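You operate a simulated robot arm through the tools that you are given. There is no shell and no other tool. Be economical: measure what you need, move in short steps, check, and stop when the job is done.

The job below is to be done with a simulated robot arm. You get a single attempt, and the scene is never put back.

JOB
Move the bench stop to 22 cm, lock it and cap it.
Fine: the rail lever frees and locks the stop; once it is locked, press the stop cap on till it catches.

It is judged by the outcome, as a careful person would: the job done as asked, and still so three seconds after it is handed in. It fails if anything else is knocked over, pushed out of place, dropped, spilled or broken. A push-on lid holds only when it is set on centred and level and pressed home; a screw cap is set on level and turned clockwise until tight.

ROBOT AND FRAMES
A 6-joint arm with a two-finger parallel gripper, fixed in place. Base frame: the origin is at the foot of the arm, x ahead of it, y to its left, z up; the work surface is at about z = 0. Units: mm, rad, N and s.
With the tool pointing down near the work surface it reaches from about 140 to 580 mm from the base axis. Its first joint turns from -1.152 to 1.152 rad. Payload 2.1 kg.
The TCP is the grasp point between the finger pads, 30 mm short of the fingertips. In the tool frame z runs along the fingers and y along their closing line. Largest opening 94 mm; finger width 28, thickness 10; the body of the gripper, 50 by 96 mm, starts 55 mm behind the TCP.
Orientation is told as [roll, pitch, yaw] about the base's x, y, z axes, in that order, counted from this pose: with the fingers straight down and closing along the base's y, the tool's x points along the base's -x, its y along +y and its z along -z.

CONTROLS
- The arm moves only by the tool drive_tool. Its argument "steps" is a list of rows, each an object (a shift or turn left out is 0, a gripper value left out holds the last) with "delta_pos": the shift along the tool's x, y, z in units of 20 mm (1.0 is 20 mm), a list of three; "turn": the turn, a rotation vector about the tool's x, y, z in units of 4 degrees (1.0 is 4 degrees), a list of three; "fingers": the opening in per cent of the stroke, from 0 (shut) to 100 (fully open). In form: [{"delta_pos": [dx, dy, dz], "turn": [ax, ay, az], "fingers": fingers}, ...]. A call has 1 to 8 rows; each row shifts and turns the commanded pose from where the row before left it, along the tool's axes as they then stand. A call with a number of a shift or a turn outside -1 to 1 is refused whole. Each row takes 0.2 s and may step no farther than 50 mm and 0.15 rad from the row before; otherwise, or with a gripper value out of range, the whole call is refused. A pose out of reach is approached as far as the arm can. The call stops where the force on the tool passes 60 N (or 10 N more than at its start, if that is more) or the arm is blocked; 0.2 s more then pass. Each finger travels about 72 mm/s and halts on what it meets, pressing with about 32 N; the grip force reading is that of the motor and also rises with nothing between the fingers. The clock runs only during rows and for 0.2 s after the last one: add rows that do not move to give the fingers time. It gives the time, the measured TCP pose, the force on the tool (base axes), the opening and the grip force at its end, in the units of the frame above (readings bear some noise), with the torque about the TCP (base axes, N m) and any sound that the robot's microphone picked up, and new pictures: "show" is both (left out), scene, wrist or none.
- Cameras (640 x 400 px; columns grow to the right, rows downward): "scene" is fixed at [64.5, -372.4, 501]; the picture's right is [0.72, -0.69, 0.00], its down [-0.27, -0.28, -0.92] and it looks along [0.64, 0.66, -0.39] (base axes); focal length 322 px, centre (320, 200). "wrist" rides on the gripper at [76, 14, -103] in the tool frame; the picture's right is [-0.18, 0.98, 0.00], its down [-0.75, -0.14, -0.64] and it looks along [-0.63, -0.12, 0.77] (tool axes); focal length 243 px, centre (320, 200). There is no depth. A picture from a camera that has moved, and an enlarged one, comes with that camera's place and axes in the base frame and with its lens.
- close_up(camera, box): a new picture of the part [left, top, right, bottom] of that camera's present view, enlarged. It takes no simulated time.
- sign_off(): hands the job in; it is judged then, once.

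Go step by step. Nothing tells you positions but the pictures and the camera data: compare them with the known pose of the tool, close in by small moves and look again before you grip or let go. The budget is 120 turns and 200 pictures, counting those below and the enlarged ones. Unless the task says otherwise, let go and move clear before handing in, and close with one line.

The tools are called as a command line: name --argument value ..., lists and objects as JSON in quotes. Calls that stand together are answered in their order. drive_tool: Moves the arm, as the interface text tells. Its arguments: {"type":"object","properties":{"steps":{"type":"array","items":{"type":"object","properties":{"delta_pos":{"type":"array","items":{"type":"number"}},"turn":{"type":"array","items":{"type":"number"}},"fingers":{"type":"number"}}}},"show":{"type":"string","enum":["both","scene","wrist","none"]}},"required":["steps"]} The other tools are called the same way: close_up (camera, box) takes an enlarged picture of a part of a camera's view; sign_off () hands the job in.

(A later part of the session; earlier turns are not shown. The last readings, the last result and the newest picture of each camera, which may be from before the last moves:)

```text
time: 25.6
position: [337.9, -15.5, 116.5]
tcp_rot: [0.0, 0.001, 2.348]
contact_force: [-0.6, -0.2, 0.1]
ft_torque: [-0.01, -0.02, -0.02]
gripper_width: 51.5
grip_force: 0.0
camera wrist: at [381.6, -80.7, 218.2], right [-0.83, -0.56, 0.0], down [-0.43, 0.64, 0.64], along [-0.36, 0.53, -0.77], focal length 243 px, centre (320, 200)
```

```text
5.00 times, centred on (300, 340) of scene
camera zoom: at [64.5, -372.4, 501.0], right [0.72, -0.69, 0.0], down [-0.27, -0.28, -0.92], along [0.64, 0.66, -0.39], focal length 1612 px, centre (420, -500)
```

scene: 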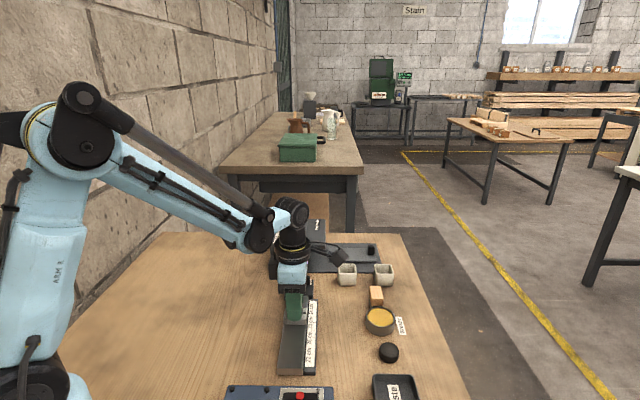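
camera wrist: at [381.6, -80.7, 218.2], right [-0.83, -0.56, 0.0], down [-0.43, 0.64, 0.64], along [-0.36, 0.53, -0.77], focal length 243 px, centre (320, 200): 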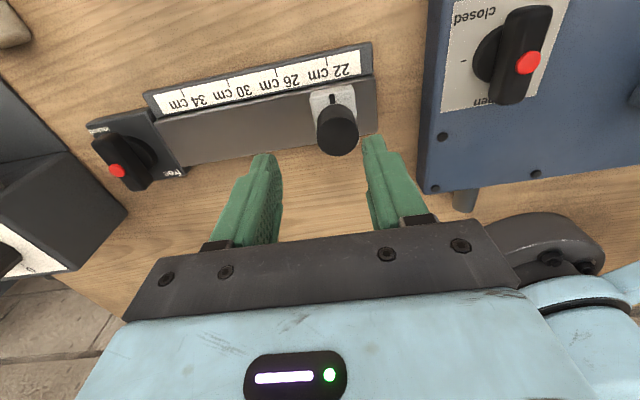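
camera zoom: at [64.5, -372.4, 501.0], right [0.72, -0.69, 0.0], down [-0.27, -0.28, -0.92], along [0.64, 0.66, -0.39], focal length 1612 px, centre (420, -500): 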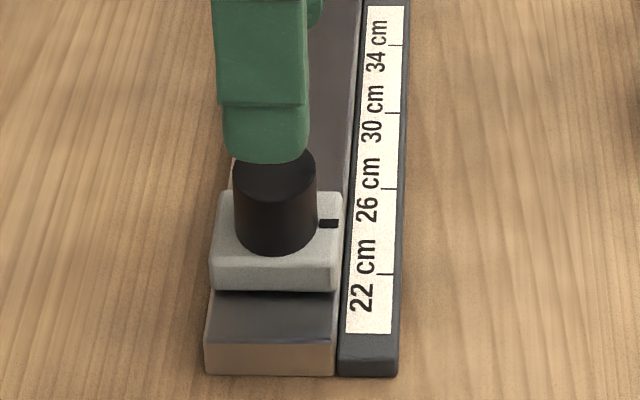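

The pointer stays within about 0.3 mm of 22 after release. I'll return to the lever to lock it.

drive_tool --steps '[{"delta_pos": [-0.09, -1, -1]}, {"delta_pos": [0, -1, -0.3]}, {"delta_pos": [0, -1.0, 0]}, {"delta_pos": [0, -1, 0]}, {"delta_pos": [0, -1, 0]}, {"delta_pos": [0, -1, 0]}, {"delta_pos": [0, -1, 0]}, {"delta_pos": [0, -1, 0.5]}]' --show "none"

drive_tool --steps '[{"delta_pos": [0, -0.58, 0.9]}, {"delta_pos": [0, 0, 0.9]}, {"delta_pos": [0, 0, 0.4]}]' --show "wrist"

close_up --camera "wrist" --box '[250, 80, 400, 230]'

```text
time: 27.4
position: [451.9, 97.7, 130.7]
tcp_rot: [0.0, 0.001, 2.349]
contact_force: [0.5, -0.8, -0.6]
ft_torque: [0.04, -0.01, -0.01]
gripper_width: 51.4
grip_force: 0.1
```

```text
time: 28.1
position: [458.7, 105.2, 87.4]
tcp_rot: [0.001, 0.001, 2.35]
contact_force: [0.4, -1.0, -0.3]
ft_torque: [0.02, 0.03, 0.02]
gripper_width: 51.6
grip_force: 0.0
camera wrist: at [502.3, 42.1, 189.2], right [-0.83, -0.56, 0.0], down [-0.43, 0.64, 0.64], along [-0.36, 0.53, -0.77], focal length 243 px, centre (320, 200)
```

wrist: 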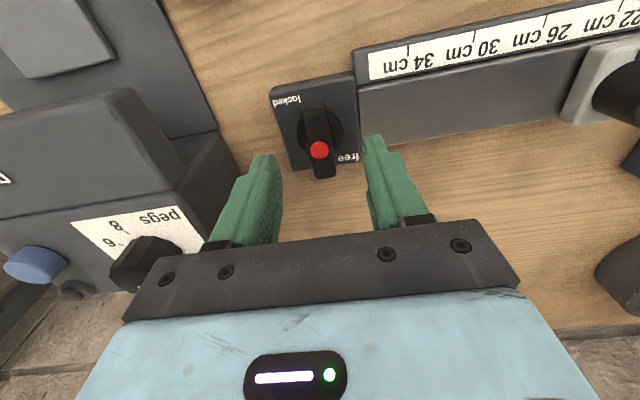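

```text
2.67 times, centred on (325, 155) of wrist
camera zoom: at [502.3, 42.1, 189.2], right [-0.83, -0.56, 0.0], down [-0.43, 0.64, 0.64], along [-0.36, 0.53, -0.77], focal length 647 px, centre (307, 320)
```

zoom: 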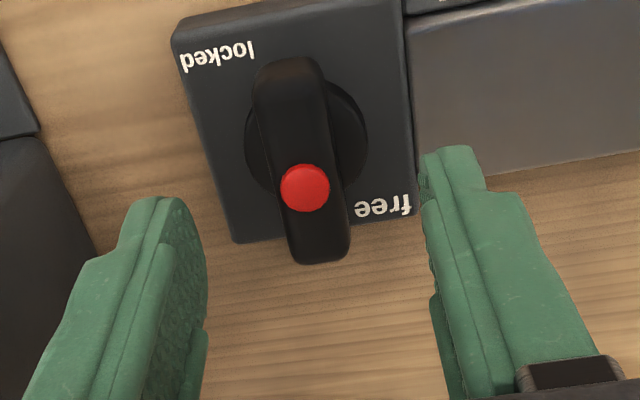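

drive_tool --steps '[{"delta_pos": [0, 0, 0.65]}, {"delta_pos": [0, 0, 0.65]}, {"fingers": 5}, {"fingers": 5}, {"fingers": 5}, {"fingers": 5}]' --show "none"

drive_tool --steps '[{"turn": [0, 0, 1]}, {"turn": [0, 0, 1]}, {"turn": [0, 0, 1]}, {"turn": [0, 0, 1]}, {"turn": [0, 0, 1]}, {"turn": [0, 0, 1]}]' --show "wrist"

```text
time: 29.6
position: [459.1, 105.6, 62.2]
tcp_rot: [0.0, 0.001, 2.35]
contact_force: [4.8, 0.4, -7.1]
ft_torque: [0.24, 0.09, 0.03]
gripper_width: 16.8
grip_force: 44.6
```

```text
time: 30.9
position: [460.3, 105.4, 61.8]
tcp_rot: [0.001, 0.001, 1.929]
contact_force: [-5.8, -6.1, 14.8]
ft_torque: [0.11, -0.07, -0.03]
gripper_width: 16.8
grip_force: 45.0
camera wrist: at [473.5, 29.2, 164.1], right [-0.98, -0.17, 0.0], down [-0.13, 0.76, 0.64], along [-0.11, 0.63, -0.77], focal length 243 px, centre (320, 200)
```

wrist: 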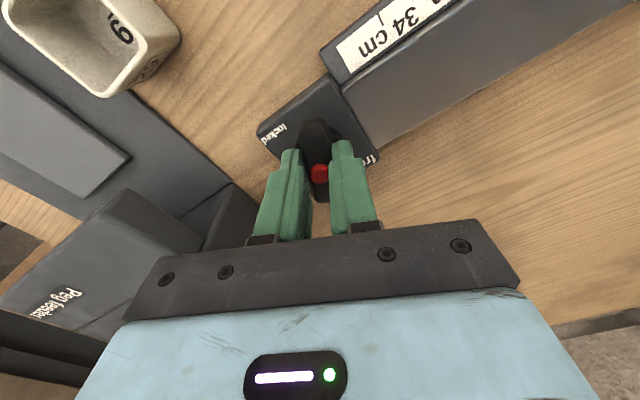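

drive_tool --steps '[{"turn": [0, 0, 1]}, {"turn": [0, 0, 1]}, {"turn": [0, 0, 1]}, {"turn": [0, 0, 1]}, {"turn": [0, 0, 1]}, {"turn": [0, 0, 1]}, {"turn": [0, 0, 1]}, {"turn": [0, 0, 1]}]' --show "none"

drive_tool --steps '[{"turn": [0, 0, 1]}, {"turn": [0, 0, 1]}, {"turn": [0, 0, 1]}, {"turn": [0, 0, 1]}, {"turn": [0, 0, 1]}, {"turn": [0, 0, 1]}]' --show "none"

```text
time: 32.8
position: [459.0, 106.1, 62.3]
tcp_rot: [0.004, 0.004, 1.371]
contact_force: [-23.4, -11.9, 34.9]
ft_torque: [0.06, 0.18, 0.05]
gripper_width: 16.9
grip_force: 45.0
```

```text
time: 34.1
position: [460.5, 105.2, 62.6]
tcp_rot: [0.0, 0.002, 0.952]
contact_force: [-14.1, -3.3, 24.6]
ft_torque: [-0.72, 0.8, 0.04]
gripper_width: 16.5
grip_force: 45.5
```

drive_tool --steps '[{"turn": [0, 0, 1]}, {"turn": [0, 0, 1]}, {"turn": [0, 0, 1]}]' --show "none"

drive_tool --steps '[{"turn": [0, 0, 1]}, {"turn": [0, 0, 1]}]' --show "wrist"

```text
time: 35.0
position: [460.2, 106.0, 61.0]
tcp_rot: [0.001, 0.004, 0.745]
contact_force: [-18.0, -10.1, 11.8]
ft_torque: [0.13, -0.03, 1.45]
gripper_width: 17.2
grip_force: 44.8
```

```text
time: 35.5
position: [460.2, 105.3, 62.1]
tcp_rot: [0.0, -0.001, 0.607]
contact_force: [-8.3, -4.2, 10.0]
ft_torque: [-0.58, 0.64, 1.78]
gripper_width: 21.0
grip_force: 44.9
camera wrist: at [389.6, 74.9, 163.2], right [-0.41, 0.91, 0.0], down [0.7, 0.31, 0.64], along [0.59, 0.26, -0.77], focal length 243 px, centre (320, 200)
```

wrist: 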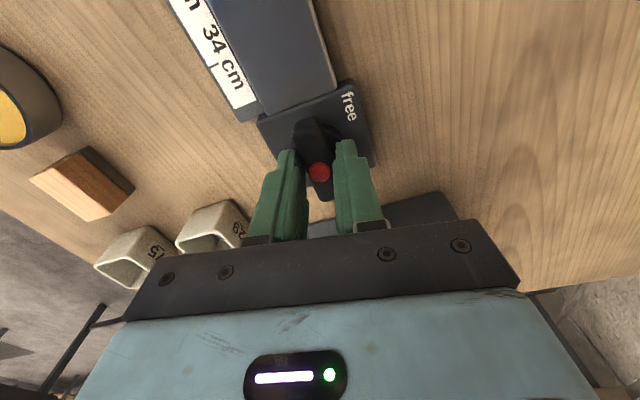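

It hit the stop with the bar back along the rail, so that is locked. I'll rotate back to neutral, release and rise.

drive_tool --steps '[{"turn": [0, 0, -1]}, {"turn": [0, 0, -1]}, {"fingers": 45}, {"fingers": 45}, {"delta_pos": [0, 0, -1]}, {"delta_pos": [0, 0, -1]}, {"delta_pos": [0, 0, -1]}, {"delta_pos": [0, 0, -1]}]'

close_up --camera "wrist" --box '[230, 20, 380, 170]'

close_up --camera "scene" --box '[270, 260, 430, 400]'

```text
time: 37.4
position: [460.6, 106.4, 141.5]
tcp_rot: [0.0, 0.0, 0.744]
contact_force: [0.2, 0.5, 0.3]
ft_torque: [-0.02, 0.01, 0.04]
gripper_width: 42.2
grip_force: 0.1
camera wrist: at [394.5, 64.9, 242.4], right [-0.53, 0.85, 0.0], down [0.65, 0.41, 0.64], along [0.54, 0.34, -0.77], focal length 243 px, centre (320, 200)
```

scene: 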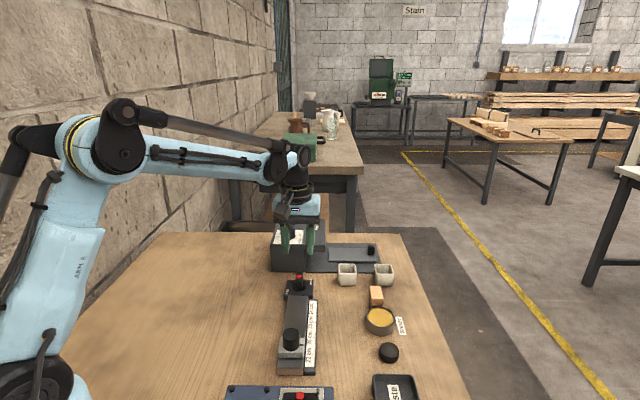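
wrist: 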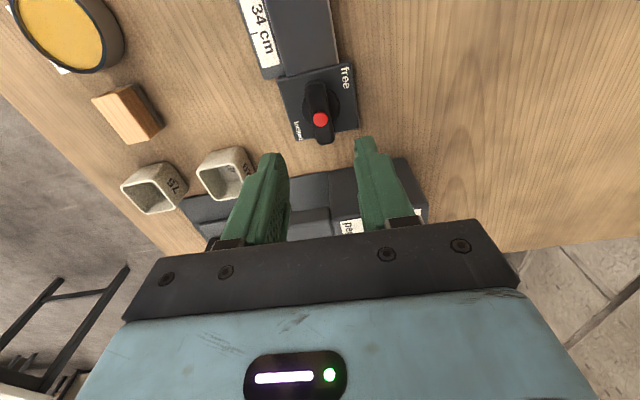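

```text
2.67 times, centred on (305, 95) of wrist
camera zoom: at [394.5, 64.9, 242.4], right [-0.53, 0.85, 0.0], down [0.65, 0.41, 0.64], along [0.54, 0.34, -0.77], focal length 647 px, centre (360, 480)
```

zoom: 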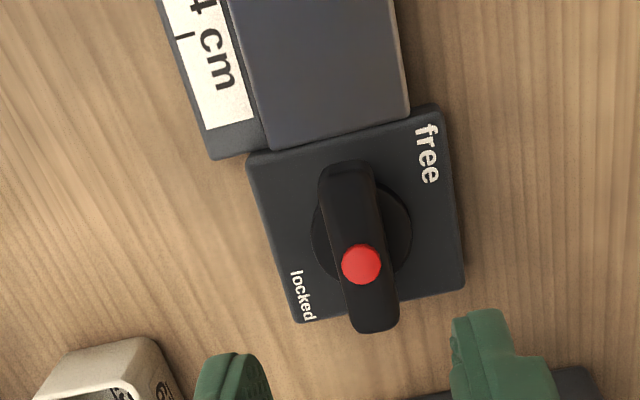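

```text
2.86 times, centred on (350, 330) of scene
camera zoom: at [64.5, -372.4, 501.0], right [0.72, -0.69, 0.0], down [-0.27, -0.28, -0.92], along [0.64, 0.66, -0.39], focal length 921 px, centre (234, -171)
```

zoom: 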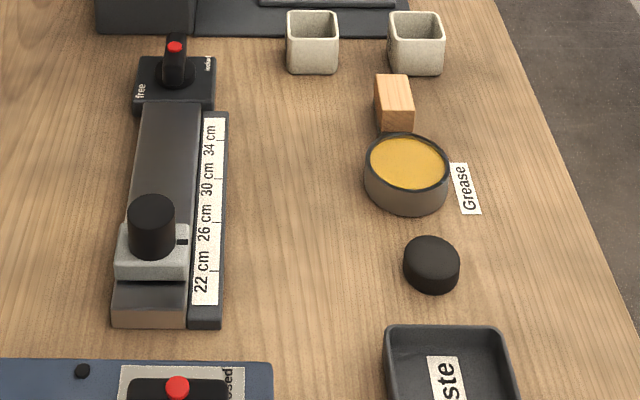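

Locked, with the stop still on 22. Next is the loose cap near (457,-145); I'll travel over it with yaw ≈45°.

drive_tool --steps '[{"delta_pos": [0.96, -1, 0], "fingers": 65}, {"delta_pos": [0.96, -1, 0]}, {"delta_pos": [0.96, -1, 0]}, {"delta_pos": [0.96, -1, 0]}, {"delta_pos": [0.96, -1, 0]}, {"delta_pos": [0.96, -1, 0]}, {"delta_pos": [0.96, -1, 0]}, {"delta_pos": [0.96, -1, 0]}]' --show "none"

drive_tool --steps '[{"delta_pos": [0.96, -1, 0], "turn": [0, 0, -0.55]}, {"delta_pos": [0, 0, 0]}]'

close_up --camera "wrist" --box '[230, 0, 430, 200]'

```text
time: 39.1
position: [453.0, -116.7, 140.9]
tcp_rot: [-0.001, 0.0, 0.745]
contact_force: [0.6, 0.5, 0.2]
ft_torque: [0.02, 0.0, 0.02]
gripper_width: 61.1
grip_force: 0.1
```

```text
time: 39.8
position: [453.8, -143.1, 141.6]
tcp_rot: [-0.001, 0.002, 0.783]
contact_force: [-0.2, 0.2, 0.3]
ft_torque: [-0.01, 0.03, 0.03]
gripper_width: 61.2
grip_force: 0.1
camera wrist: at [389.8, -187.7, 243.1], right [-0.56, 0.83, 0.0], down [0.63, 0.43, 0.64], along [0.53, 0.36, -0.77], focal length 243 px, centre (320, 200)
```

scene: 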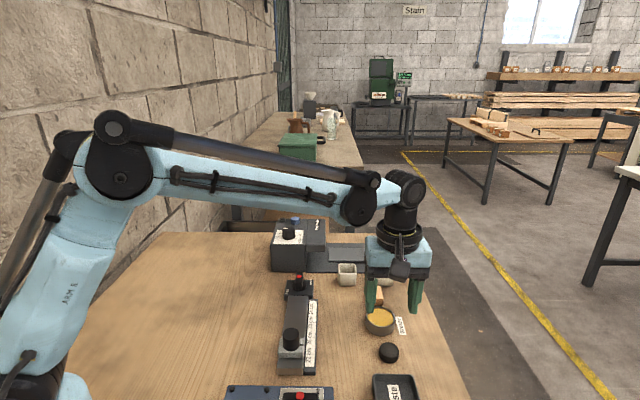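
wrist: 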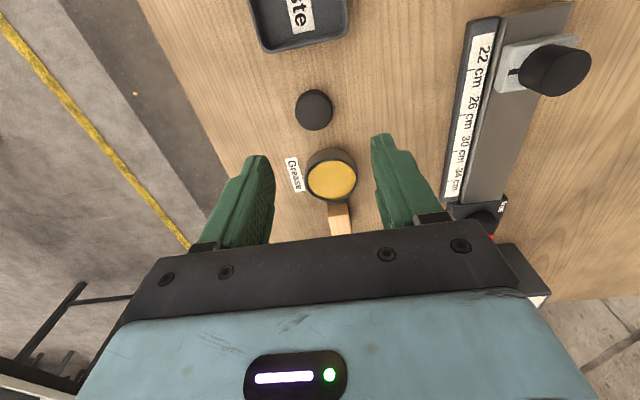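

```text
2.00 times, centred on (330, 100) of wrist
camera zoom: at [389.8, -187.7, 243.1], right [-0.56, 0.83, 0.0], down [0.63, 0.43, 0.64], along [0.53, 0.36, -0.77], focal length 485 px, centre (300, 400)
```

zoom: 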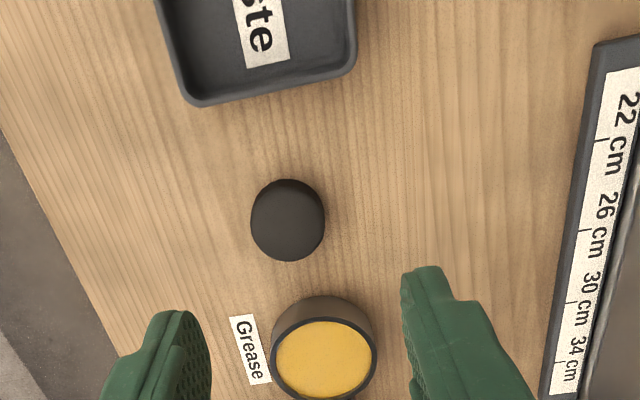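

Cap centre is about (460.5,-146), diameter ~36. I'll lower partway and check alignment.

drive_tool --steps '[{"delta_pos": [-0.13, -0.34, 0.5]}, {"delta_pos": [0, 0, 0.9]}, {"delta_pos": [0, 0, 0.9]}, {"delta_pos": [0, 0, 0.7]}]'

close_up --camera "wrist" --box '[250, 60, 400, 210]'

close_up --camera "scene" --box '[340, 300, 440, 380]'

```text
time: 40.8
position: [461.3, -147.2, 82.4]
tcp_rot: [0.0, 0.0, 0.782]
contact_force: [-0.1, -0.1, -0.5]
ft_torque: [0.03, -0.02, 0.02]
gripper_width: 61.1
grip_force: 0.0
camera wrist: at [397.4, -190.9, 183.5], right [-0.56, 0.83, 0.0], down [0.63, 0.43, 0.64], along [0.53, 0.36, -0.77], focal length 243 px, centre (320, 200)
```

scene: 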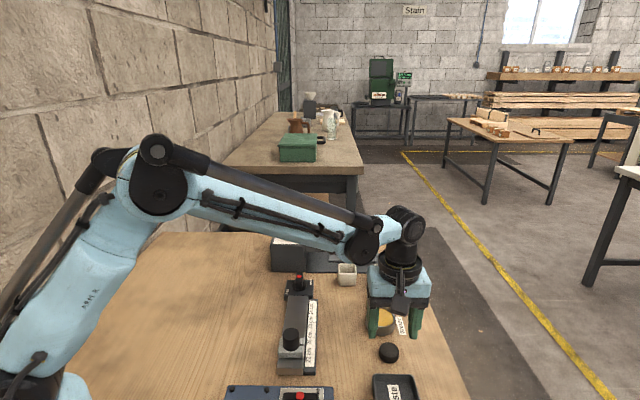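
wrist: 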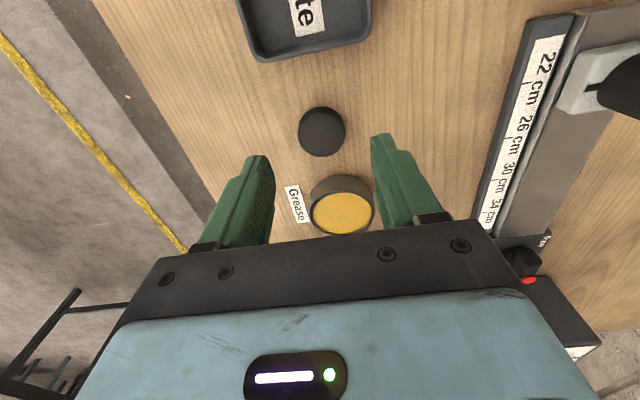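

```text
2.67 times, centred on (325, 135) of wrist
camera zoom: at [397.4, -190.9, 183.5], right [-0.56, 0.83, 0.0], down [0.63, 0.43, 0.64], along [0.53, 0.36, -0.77], focal length 647 px, centre (307, 373)
```

zoom: 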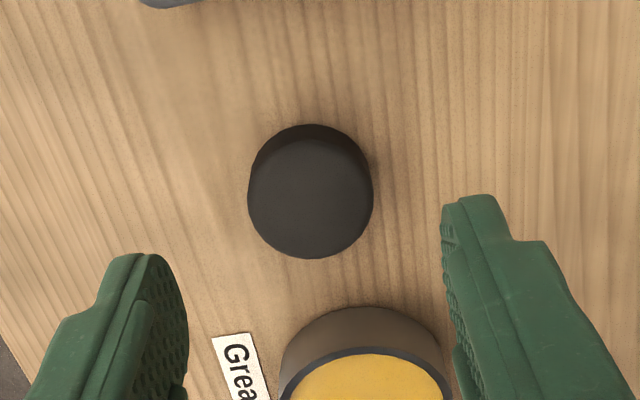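

```text
5.00 times, centred on (390, 340) of scene
camera zoom: at [64.5, -372.4, 501.0], right [0.72, -0.69, 0.0], down [-0.27, -0.28, -0.92], along [0.64, 0.66, -0.39], focal length 1612 px, centre (-30, -500)
```

zoom: 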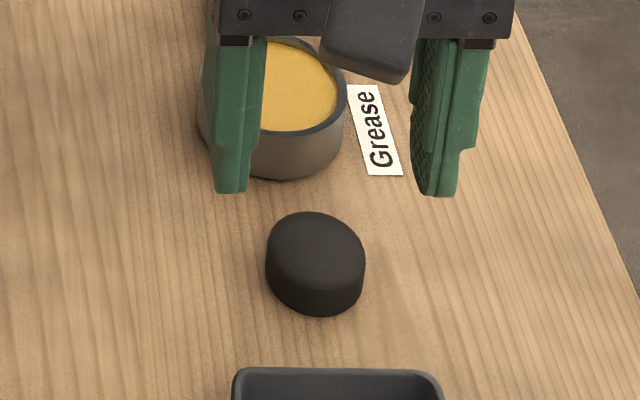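

The cap is well centred (about 1 mm off), roughly 15 mm tall. I'll lower to tips z≈5 and grip.

drive_tool --steps '[{"delta_pos": [0, 0.06, 0.9]}, {"delta_pos": [0, 0, 0.9]}, {"delta_pos": [0, 0, 0.55]}, {"fingers": 20}, {"fingers": 20}, {"fingers": 20}, {"fingers": 20}]'

close_up --camera "scene" --box '[340, 300, 440, 380]'

```text
time: 42.4
position: [460.8, -144.5, 34.2]
tcp_rot: [0.001, 0.0, 0.781]
contact_force: [0.8, -0.3, -0.2]
ft_torque: [-0.02, -0.01, 0.0]
gripper_width: 32.2
grip_force: 32.3
camera wrist: at [395.8, -189.2, 135.6], right [-0.56, 0.83, 0.0], down [0.63, 0.43, 0.64], along [0.53, 0.36, -0.77], focal length 243 px, centre (320, 200)
```

scene: 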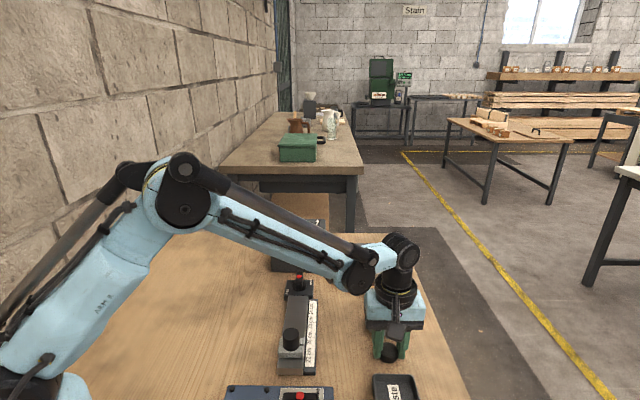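
wrist: 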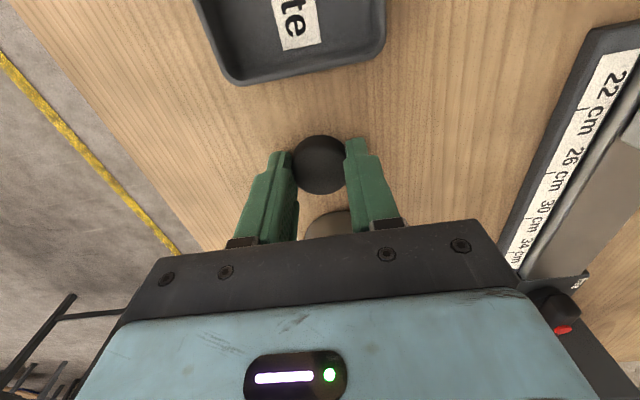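

```text
5.00 times, centred on (390, 340) of scene
camera zoom: at [64.5, -372.4, 501.0], right [0.72, -0.69, 0.0], down [-0.27, -0.28, -0.92], along [0.64, 0.66, -0.39], focal length 1612 px, centre (-30, -500)
```

zoom: 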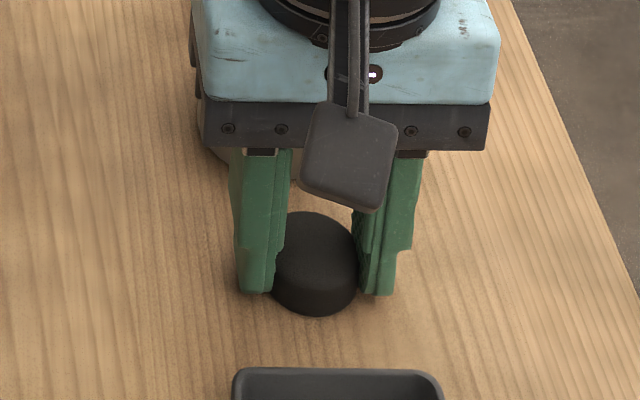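

close_up --camera "wrist" --box '[270, 110, 370, 210]'

drive_tool --steps '[{"delta_pos": [0, 0, -0.5]}, {"delta_pos": [0, 0, -0.8]}, {"delta_pos": [0, 0, -1]}, {"delta_pos": [0, 0, -1]}, {"delta_pos": [0, 0, -1]}]'

close_up --camera "scene" --box '[340, 240, 440, 340]'

close_up --camera "wrist" --box '[270, 110, 370, 210]'

```text
4.00 times, centred on (320, 160) of wrist
camera zoom: at [395.8, -189.2, 135.6], right [-0.56, 0.83, 0.0], down [0.63, 0.43, 0.64], along [0.53, 0.36, -0.77], focal length 970 px, centre (320, 360)
```

zoom: 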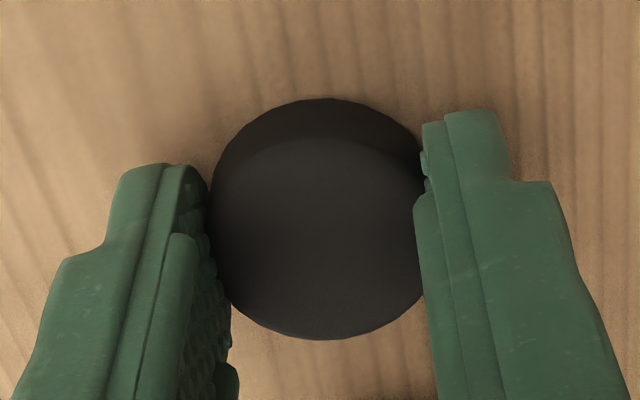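

```text
time: 43.5
position: [459.8, -145.6, 120.9]
tcp_rot: [0.0, 0.001, 0.783]
contact_force: [-0.5, 1.1, 0.5]
ft_torque: [0.0, -0.02, -0.03]
gripper_width: 32.2
grip_force: 32.0
camera wrist: at [395.2, -188.9, 222.8], right [-0.56, 0.83, 0.0], down [0.63, 0.43, 0.64], along [0.53, 0.36, -0.77], focal length 243 px, centre (320, 200)
```

scene: 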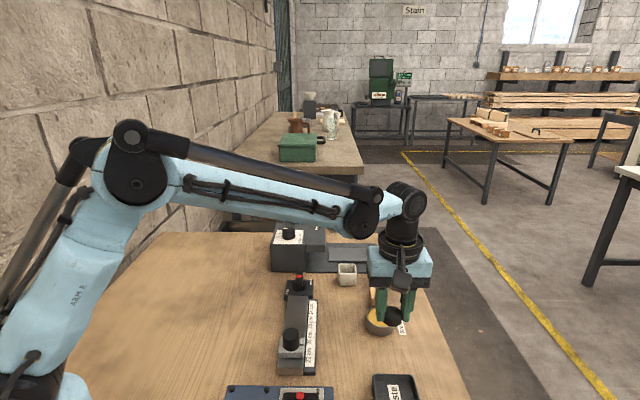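
wrist: 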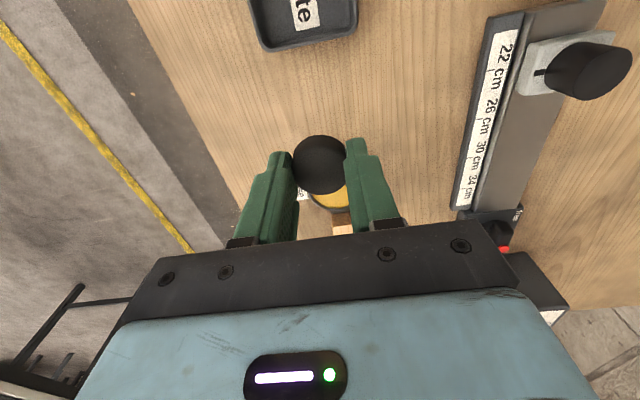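

```text
4.00 times, centred on (390, 290) of scene
camera zoom: at [64.5, -372.4, 501.0], right [0.72, -0.69, 0.0], down [-0.27, -0.28, -0.92], along [0.64, 0.66, -0.39], focal length 1289 px, centre (40, -160)
```

zoom: 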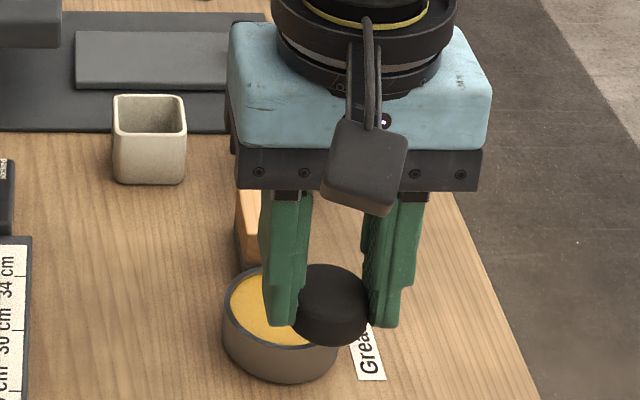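

```text
4.00 times, centred on (320, 160) of wrist
camera zoom: at [395.2, -188.9, 222.8], right [-0.56, 0.83, 0.0], down [0.63, 0.43, 0.64], along [0.53, 0.36, -0.77], focal length 970 px, centre (320, 360)
```

zoom: 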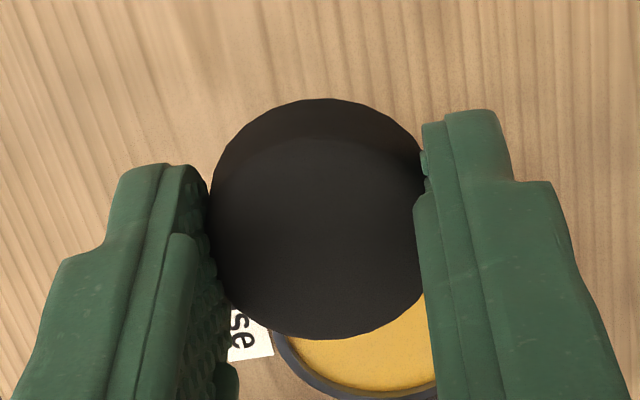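

The cap is held level. I'll carry it at z≈121 to above the post at about (329,-25).

drive_tool --steps '[{"delta_pos": [0.36, 1, 0]}, {"delta_pos": [0, 1, 0]}, {"delta_pos": [0, 1, 0]}, {"delta_pos": [0, 1, 0]}, {"delta_pos": [0, 1, 0]}, {"delta_pos": [0, 1, 0]}, {"delta_pos": [0, 1, 0]}, {"delta_pos": [0, 1, 0]}]' --show "none"

drive_tool --steps '[{"delta_pos": [0, 0.88, 0]}, {"delta_pos": [0, 0, 0]}]'

close_up --camera "wrist" --box '[250, 60, 400, 210]'

close_up --camera "scene" --box '[260, 300, 340, 380]'

```text
time: 45.4
position: [343.5, -38.0, 121.6]
tcp_rot: [0.0, -0.001, 0.781]
contact_force: [-0.1, 0.0, -0.3]
ft_torque: [0.0, 0.01, 0.0]
gripper_width: 32.1
grip_force: 31.9
```

```text
time: 46.0
position: [329.6, -24.1, 121.6]
tcp_rot: [0.0, -0.001, 0.782]
contact_force: [0.2, 0.4, 0.7]
ft_torque: [-0.01, -0.02, -0.02]
gripper_width: 31.7
grip_force: 31.9
camera wrist: at [265.8, -68.4, 223.1], right [-0.56, 0.83, 0.0], down [0.63, 0.43, 0.64], along [0.53, 0.36, -0.77], focal length 243 px, centre (320, 200)
```

scene: 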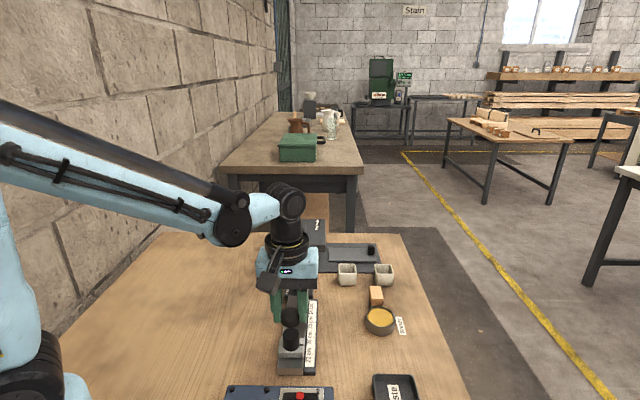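
wrist: 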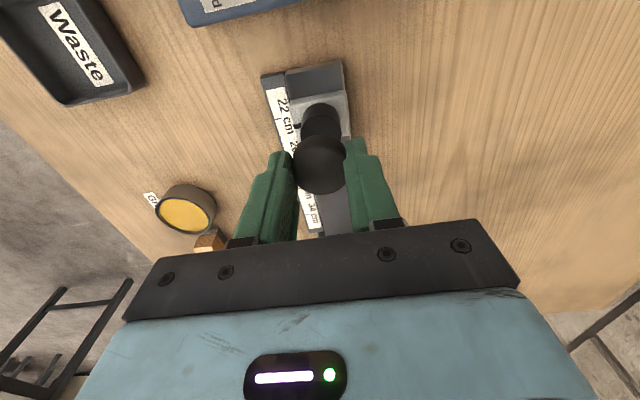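

```text
2.67 times, centred on (325, 135) of wrist
camera zoom: at [265.8, -68.4, 223.1], right [-0.56, 0.83, 0.0], down [0.63, 0.43, 0.64], along [0.53, 0.36, -0.77], focal length 647 px, centre (307, 373)
```

zoom: 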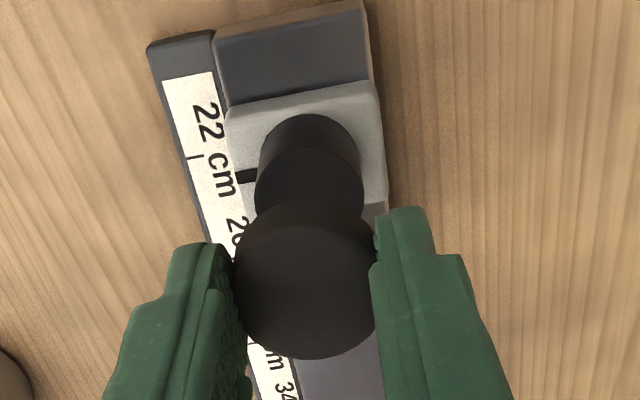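

```text
5.00 times, centred on (300, 340) of scene
camera zoom: at [64.5, -372.4, 501.0], right [0.72, -0.69, 0.0], down [-0.27, -0.28, -0.92], along [0.64, 0.66, -0.39], focal length 1612 px, centre (420, -500)
```

zoom: 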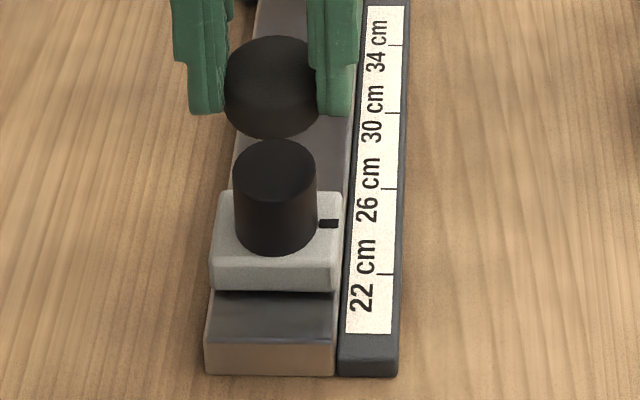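

Lateral alignment is good. I'll lower so the cap is just above the post, to compare their edges directly.

drive_tool --steps '[{"delta_pos": [0, 0, 0.6]}, {"delta_pos": [0, 0, 0.65]}]'

close_up --camera "wrist" --box '[270, 90, 370, 190]'

close_up --camera "scene" --box '[260, 310, 320, 370]'

```text
time: 46.5
position: [331.4, -24.4, 94.5]
tcp_rot: [-0.002, 0.0, 0.784]
contact_force: [0.0, 0.0, 0.7]
ft_torque: [0.0, -0.03, 0.0]
gripper_width: 32.3
grip_force: 31.7
camera wrist: at [266.7, -67.9, 197.0], right [-0.56, 0.83, 0.0], down [0.63, 0.43, 0.64], along [0.53, 0.36, -0.77], focal length 243 px, centre (320, 200)
```

scene: 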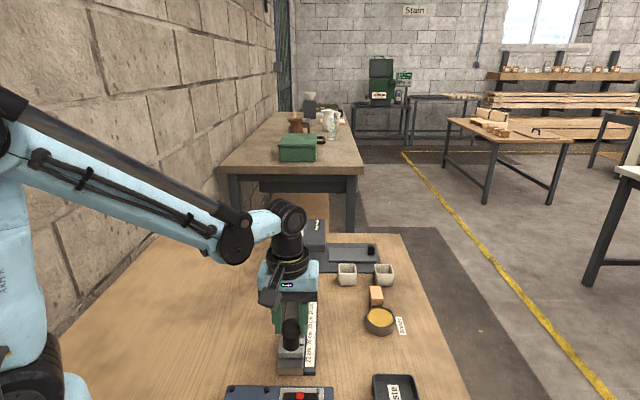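
wrist: 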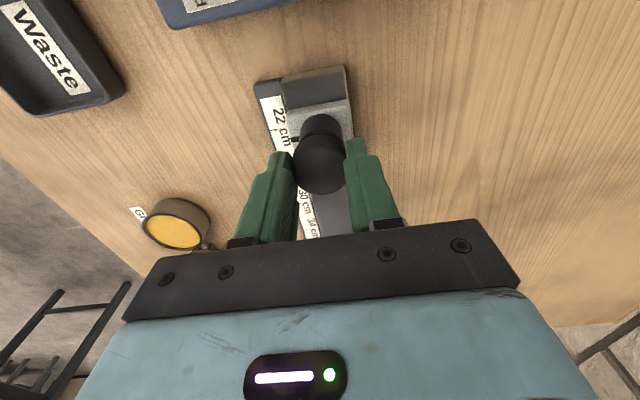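

```text
4.00 times, centred on (320, 140) of wrist
camera zoom: at [266.7, -67.9, 197.0], right [-0.56, 0.83, 0.0], down [0.63, 0.43, 0.64], along [0.53, 0.36, -0.77], focal length 970 px, centre (320, 440)
```

zoom: 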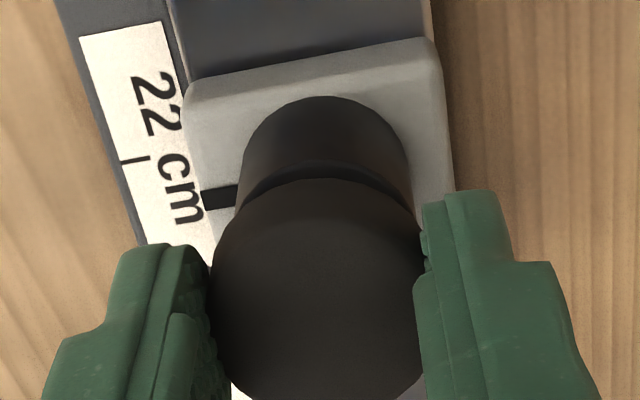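

```text
6.67 times, centred on (290, 340) of scene
camera zoom: at [64.5, -372.4, 501.0], right [0.72, -0.69, 0.0], down [-0.27, -0.28, -0.92], along [0.64, 0.66, -0.39], focal length 2149 px, centre (520, -733)
```

zoom: 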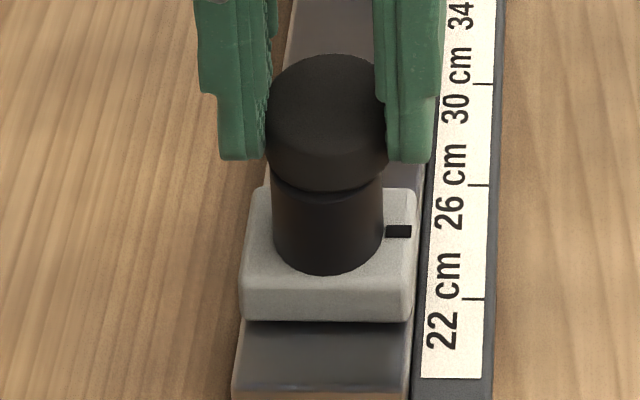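

The cap appears about 2 mm too far up the rail relative to the post. I'll shift it and lower until contact.

drive_tool --steps '[{"delta_pos": [0.09, 0.03, 0]}, {"delta_pos": [0, 0, 0]}]' --show "wrist"

close_up --camera "wrist" --box '[280, 100, 360, 180]'

close_up --camera "scene" --box '[270, 310, 310, 350]'

```text
time: 47.1
position: [329.0, -25.8, 95.4]
tcp_rot: [0.0, 0.001, 0.781]
contact_force: [0.1, -0.7, 0.9]
ft_torque: [0.02, 0.01, 0.01]
gripper_width: 32.1
grip_force: 31.8
camera wrist: at [264.9, -69.1, 197.2], right [-0.56, 0.83, 0.0], down [0.63, 0.43, 0.64], along [0.53, 0.36, -0.77], focal length 243 px, centre (320, 200)
```

wrist: 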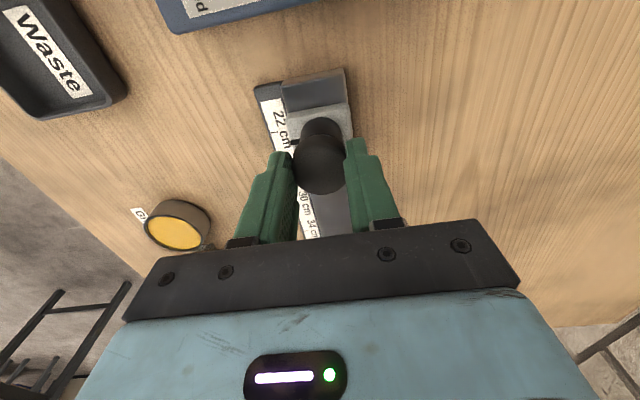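

```text
5.00 times, centred on (320, 140) of wrist
camera zoom: at [264.9, -69.1, 197.2], right [-0.56, 0.83, 0.0], down [0.63, 0.43, 0.64], along [0.53, 0.36, -0.77], focal length 1213 px, centre (320, 500)
```

zoom: 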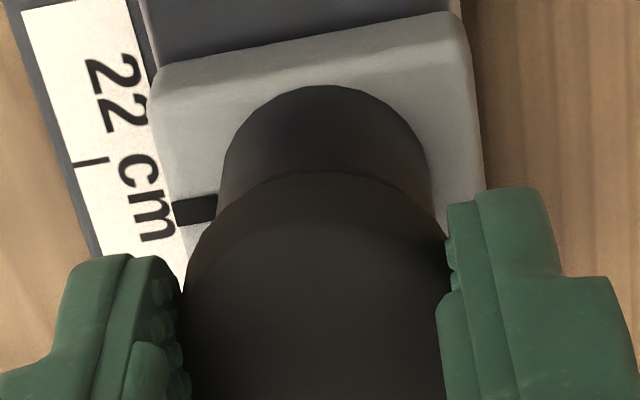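

```text
10.00 times, centred on (290, 330) of scene
camera zoom: at [64.5, -372.4, 501.0], right [0.72, -0.69, 0.0], down [-0.27, -0.28, -0.92], along [0.64, 0.66, -0.39], focal length 3223 px, centre (620, -1100)
```

zoom: 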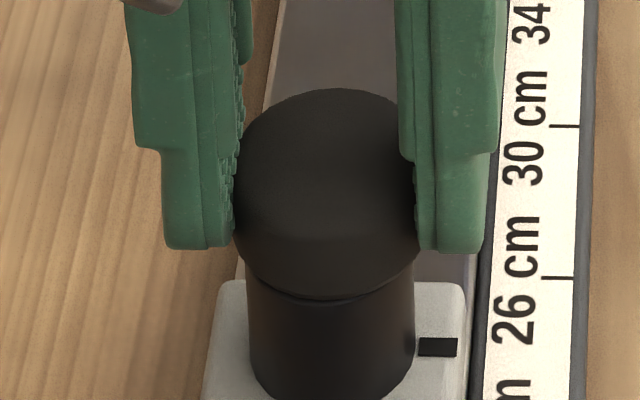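

Alignment looks good in both views. Lowering slowly and watching the force.

drive_tool --steps '[{"delta_pos": [0, 0, 0.1]}, {"delta_pos": [0, 0, 0.1]}, {"delta_pos": [0, 0, 0.1]}, {"delta_pos": [0, 0, 0.1]}]' --show "none"

```text
time: 48.1
position: [330.0, -26.1, 87.9]
tcp_rot: [-0.001, -0.001, 0.783]
contact_force: [-0.2, 0.5, 40.7]
ft_torque: [0.1, -0.07, -0.01]
gripper_width: 33.9
grip_force: 31.7
```

close_up --camera "scene" --box '[270, 310, 310, 350]'

close_up --camera "wrist" --box '[280, 100, 360, 200]'

```text
10.00 times, centred on (290, 330) of scene
camera zoom: at [64.4, -372.4, 501.1], right [0.72, -0.69, 0.0], down [-0.27, -0.28, -0.92], along [0.64, 0.66, -0.39], focal length 3223 px, centre (620, -1100)
```

zoom: 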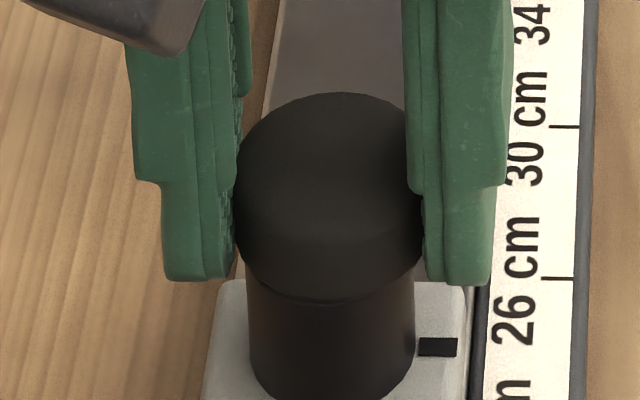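

```text
4.00 times, centred on (320, 150) of wrist
camera zoom: at [265.2, -69.1, 189.7], right [-0.56, 0.83, 0.0], down [0.63, 0.43, 0.64], along [0.53, 0.36, -0.77], focal length 970 px, centre (320, 400)
```

zoom: 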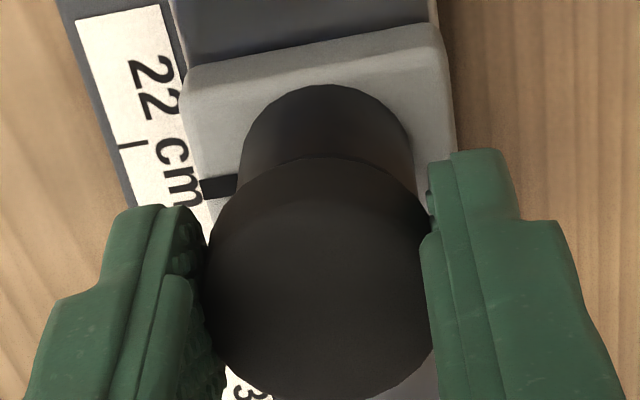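

The cap is resting on the post's top rim, not yet over it: it slid up in the fingers. The post top is really about z≈60, so the cap is still about 2 mm too far up the rail. I'll lift slightly, shift and look.

drive_tool --steps '[{"delta_pos": [0, 0, -0.25]}, {"delta_pos": [0.11, 0, 0]}, {"delta_pos": [0, 0, 0]}]' --show "none"

close_up --camera "scene" --box '[270, 310, 310, 350]'

close_up --camera "wrist" --box '[280, 100, 360, 200]'

```text
time: 49.0
position: [327.3, -26.6, 92.7]
tcp_rot: [0.0, 0.0, 0.783]
contact_force: [0.4, 0.0, -0.6]
ft_torque: [-0.04, 0.02, 0.01]
gripper_width: 33.3
grip_force: 32.2
```

```text
10.00 times, centred on (290, 330) of scene
camera zoom: at [64.5, -372.4, 501.0], right [0.72, -0.69, 0.0], down [-0.27, -0.28, -0.92], along [0.64, 0.66, -0.39], focal length 3223 px, centre (620, -1100)
```

zoom: 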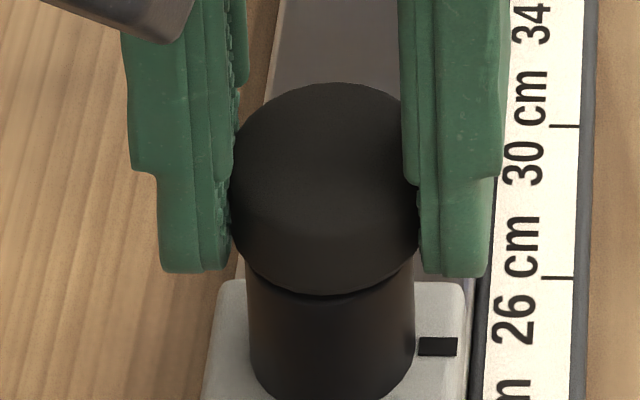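

```text
4.00 times, centred on (320, 150) of wrist
camera zoom: at [263.3, -70.9, 194.4], right [-0.56, 0.83, 0.0], down [0.63, 0.43, 0.64], along [0.53, 0.36, -0.77], focal length 970 px, centre (320, 400)
```

zoom: 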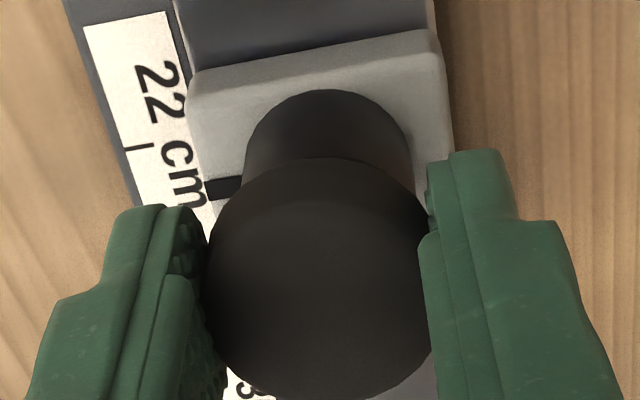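

Along-rail alignment now agrees with the gripped post position; laterally the cap is about 0.8 mm off, so I'll correct that and lower again.

drive_tool --steps '[{"delta_pos": [0, -0.04, 0.1]}, {"delta_pos": [0, 0, 0.1]}, {"delta_pos": [0, 0, 0.08]}, {"delta_pos": [0, 0, 0.05]}]' --show "none"

close_up --camera "scene" --box '[270, 310, 310, 350]'

close_up --camera "wrist" --box '[280, 100, 360, 200]'

```text
time: 50.0
position: [327.8, -26.7, 85.8]
tcp_rot: [0.003, 0.0, 0.783]
contact_force: [-11.7, 14.5, 39.6]
ft_torque: [0.44, 0.21, 0.01]
gripper_width: 33.8
grip_force: 31.5
heard: snap
```

```text
10.00 times, centred on (290, 330) of scene
camera zoom: at [64.4, -372.3, 501.1], right [0.72, -0.69, 0.0], down [-0.27, -0.28, -0.92], along [0.64, 0.66, -0.39], focal length 3223 px, centre (620, -1100)
```

zoom: 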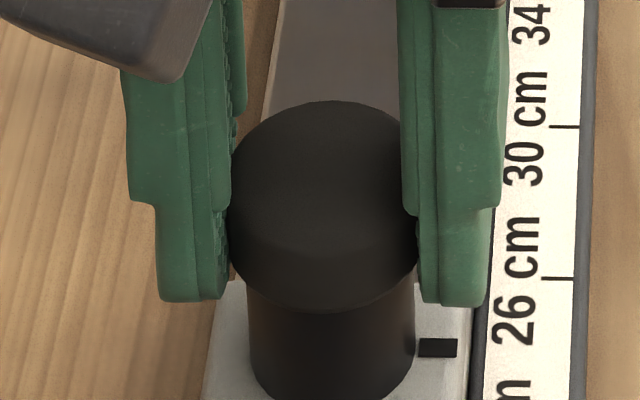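

```text
4.00 times, centred on (320, 150) of wrist
camera zoom: at [263.1, -71.0, 187.8], right [-0.56, 0.83, 0.0], down [0.63, 0.43, 0.64], along [0.53, 0.36, -0.77], focal length 970 px, centre (320, 400)
```

zoom: 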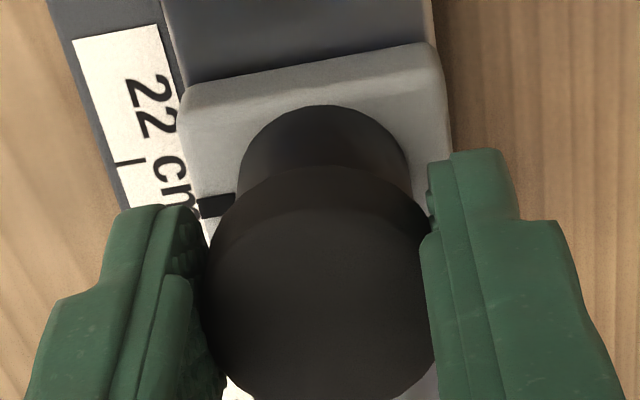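

A snap was heard: the cap has caught. I'll open, rise and inspect.

drive_tool --steps '[{"fingers": 65}, {"fingers": 65}, {"fingers": 65}, {"delta_pos": [0, 0, -0.8]}, {"delta_pos": [0, 0, -1]}, {"delta_pos": [0, 0, -1]}]'

close_up --camera "scene" --box '[260, 310, 330, 380]'

close_up --camera "wrist" --box '[250, 60, 390, 200]'

```text
time: 51.4
position: [327.7, -28.0, 140.0]
tcp_rot: [0.0, 0.001, 0.783]
contact_force: [0.5, 0.7, 0.3]
ft_torque: [0.02, 0.02, 0.04]
gripper_width: 61.1
grip_force: 0.0
camera wrist: at [263.6, -72.0, 242.1], right [-0.56, 0.83, 0.0], down [0.63, 0.43, 0.64], along [0.53, 0.36, -0.77], focal length 243 px, centre (320, 200)
```

scene: 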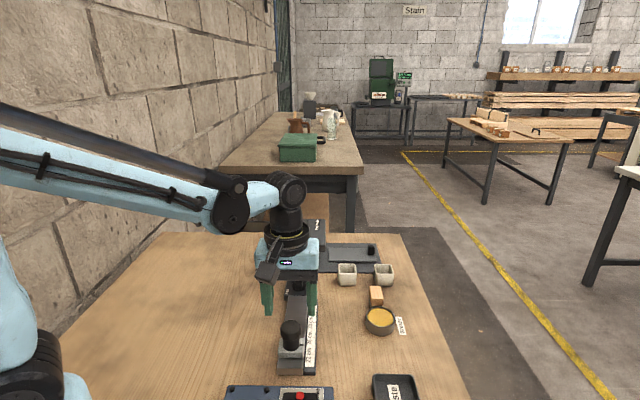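
wrist: 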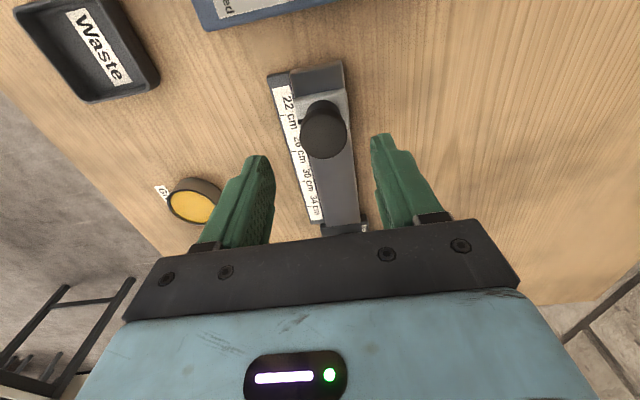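

```text
5.71 times, centred on (295, 345) of scene
camera zoom: at [64.5, -372.4, 501.0], right [0.72, -0.69, 0.0], down [-0.27, -0.28, -0.92], along [0.64, 0.66, -0.39], focal length 1842 px, centre (463, -629)
```

zoom: 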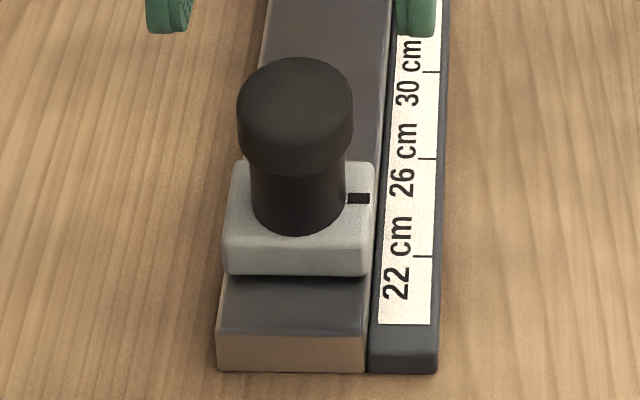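

```text
2.86 times, centred on (320, 130) of wrist
camera zoom: at [263.6, -72.0, 242.1], right [-0.56, 0.83, 0.0], down [0.63, 0.43, 0.64], along [0.53, 0.36, -0.77], focal length 693 px, centre (320, 400)
```

zoom: 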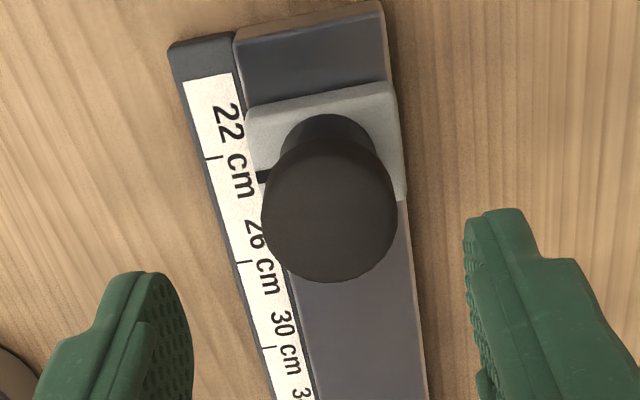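

The cap is on, centred and level, and the stop hasn't moved. I'll do one gentle confirming press from above with closed fingers.

drive_tool --steps '[{"delta_pos": [-0.13, 0.06, 0], "fingers": 0}, {"fingers": 0}, {"fingers": 0}, {"fingers": 0}, {"delta_pos": [0, 0, 0.8]}, {"delta_pos": [0, 0, 0.6]}]'

close_up --camera "scene" --box '[260, 290, 330, 360]'

```text
time: 52.8
position: [328.4, -24.5, 114.0]
tcp_rot: [-0.002, 0.0, 0.781]
contact_force: [-0.1, 0.2, 1.1]
ft_torque: [0.0, -0.01, 0.01]
gripper_width: 0.1
grip_force: 32.4
camera wrist: at [263.7, -68.7, 215.4], right [-0.56, 0.83, 0.0], down [0.63, 0.43, 0.64], along [0.53, 0.36, -0.77], focal length 243 px, centre (320, 200)
```

scene: 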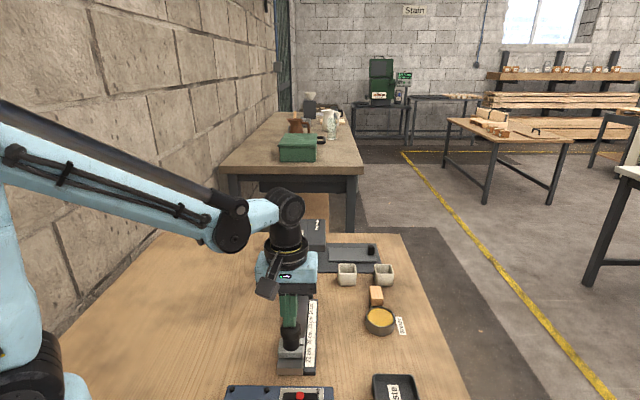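
wrist: 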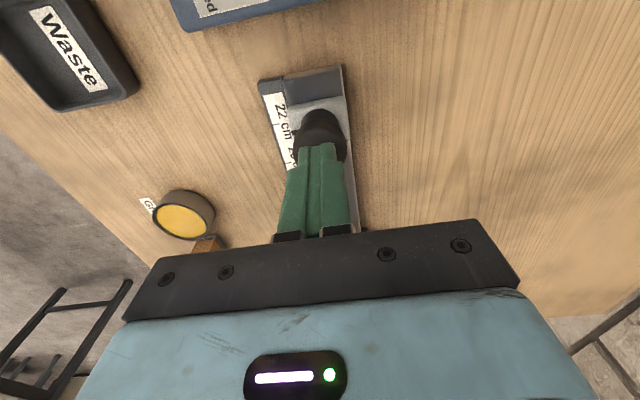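

```text
5.71 times, centred on (295, 325) of scene
camera zoom: at [64.5, -372.4, 501.0], right [0.72, -0.69, 0.0], down [-0.27, -0.28, -0.92], along [0.64, 0.66, -0.39], focal length 1842 px, centre (463, -514)
```

zoom: 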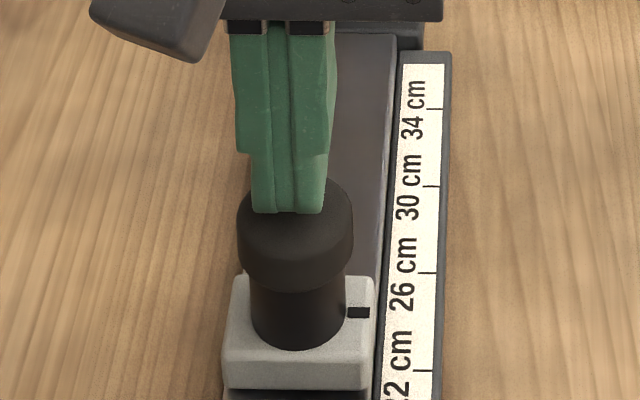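

drive_tool --steps '[{"delta_pos": [0.03, -0.05, 0.2]}, {"delta_pos": [0, 0, 0.15]}, {"delta_pos": [0, 0, 0.1]}, {"delta_pos": [0, 0, 0.1]}, {"delta_pos": [0, 0, 0.1]}]' --show "none"

```text
time: 53.6
position: [328.6, -26.1, 107.4]
tcp_rot: [0.002, 0.003, 0.781]
contact_force: [-1.0, 0.5, 18.7]
ft_torque: [0.08, 0.03, -0.05]
gripper_width: 0.0
grip_force: 31.5
stopped in row 4: the force on the tool passed its limit at 74 N (the readings are from after the stop); the commanded pose is now the measured one
```

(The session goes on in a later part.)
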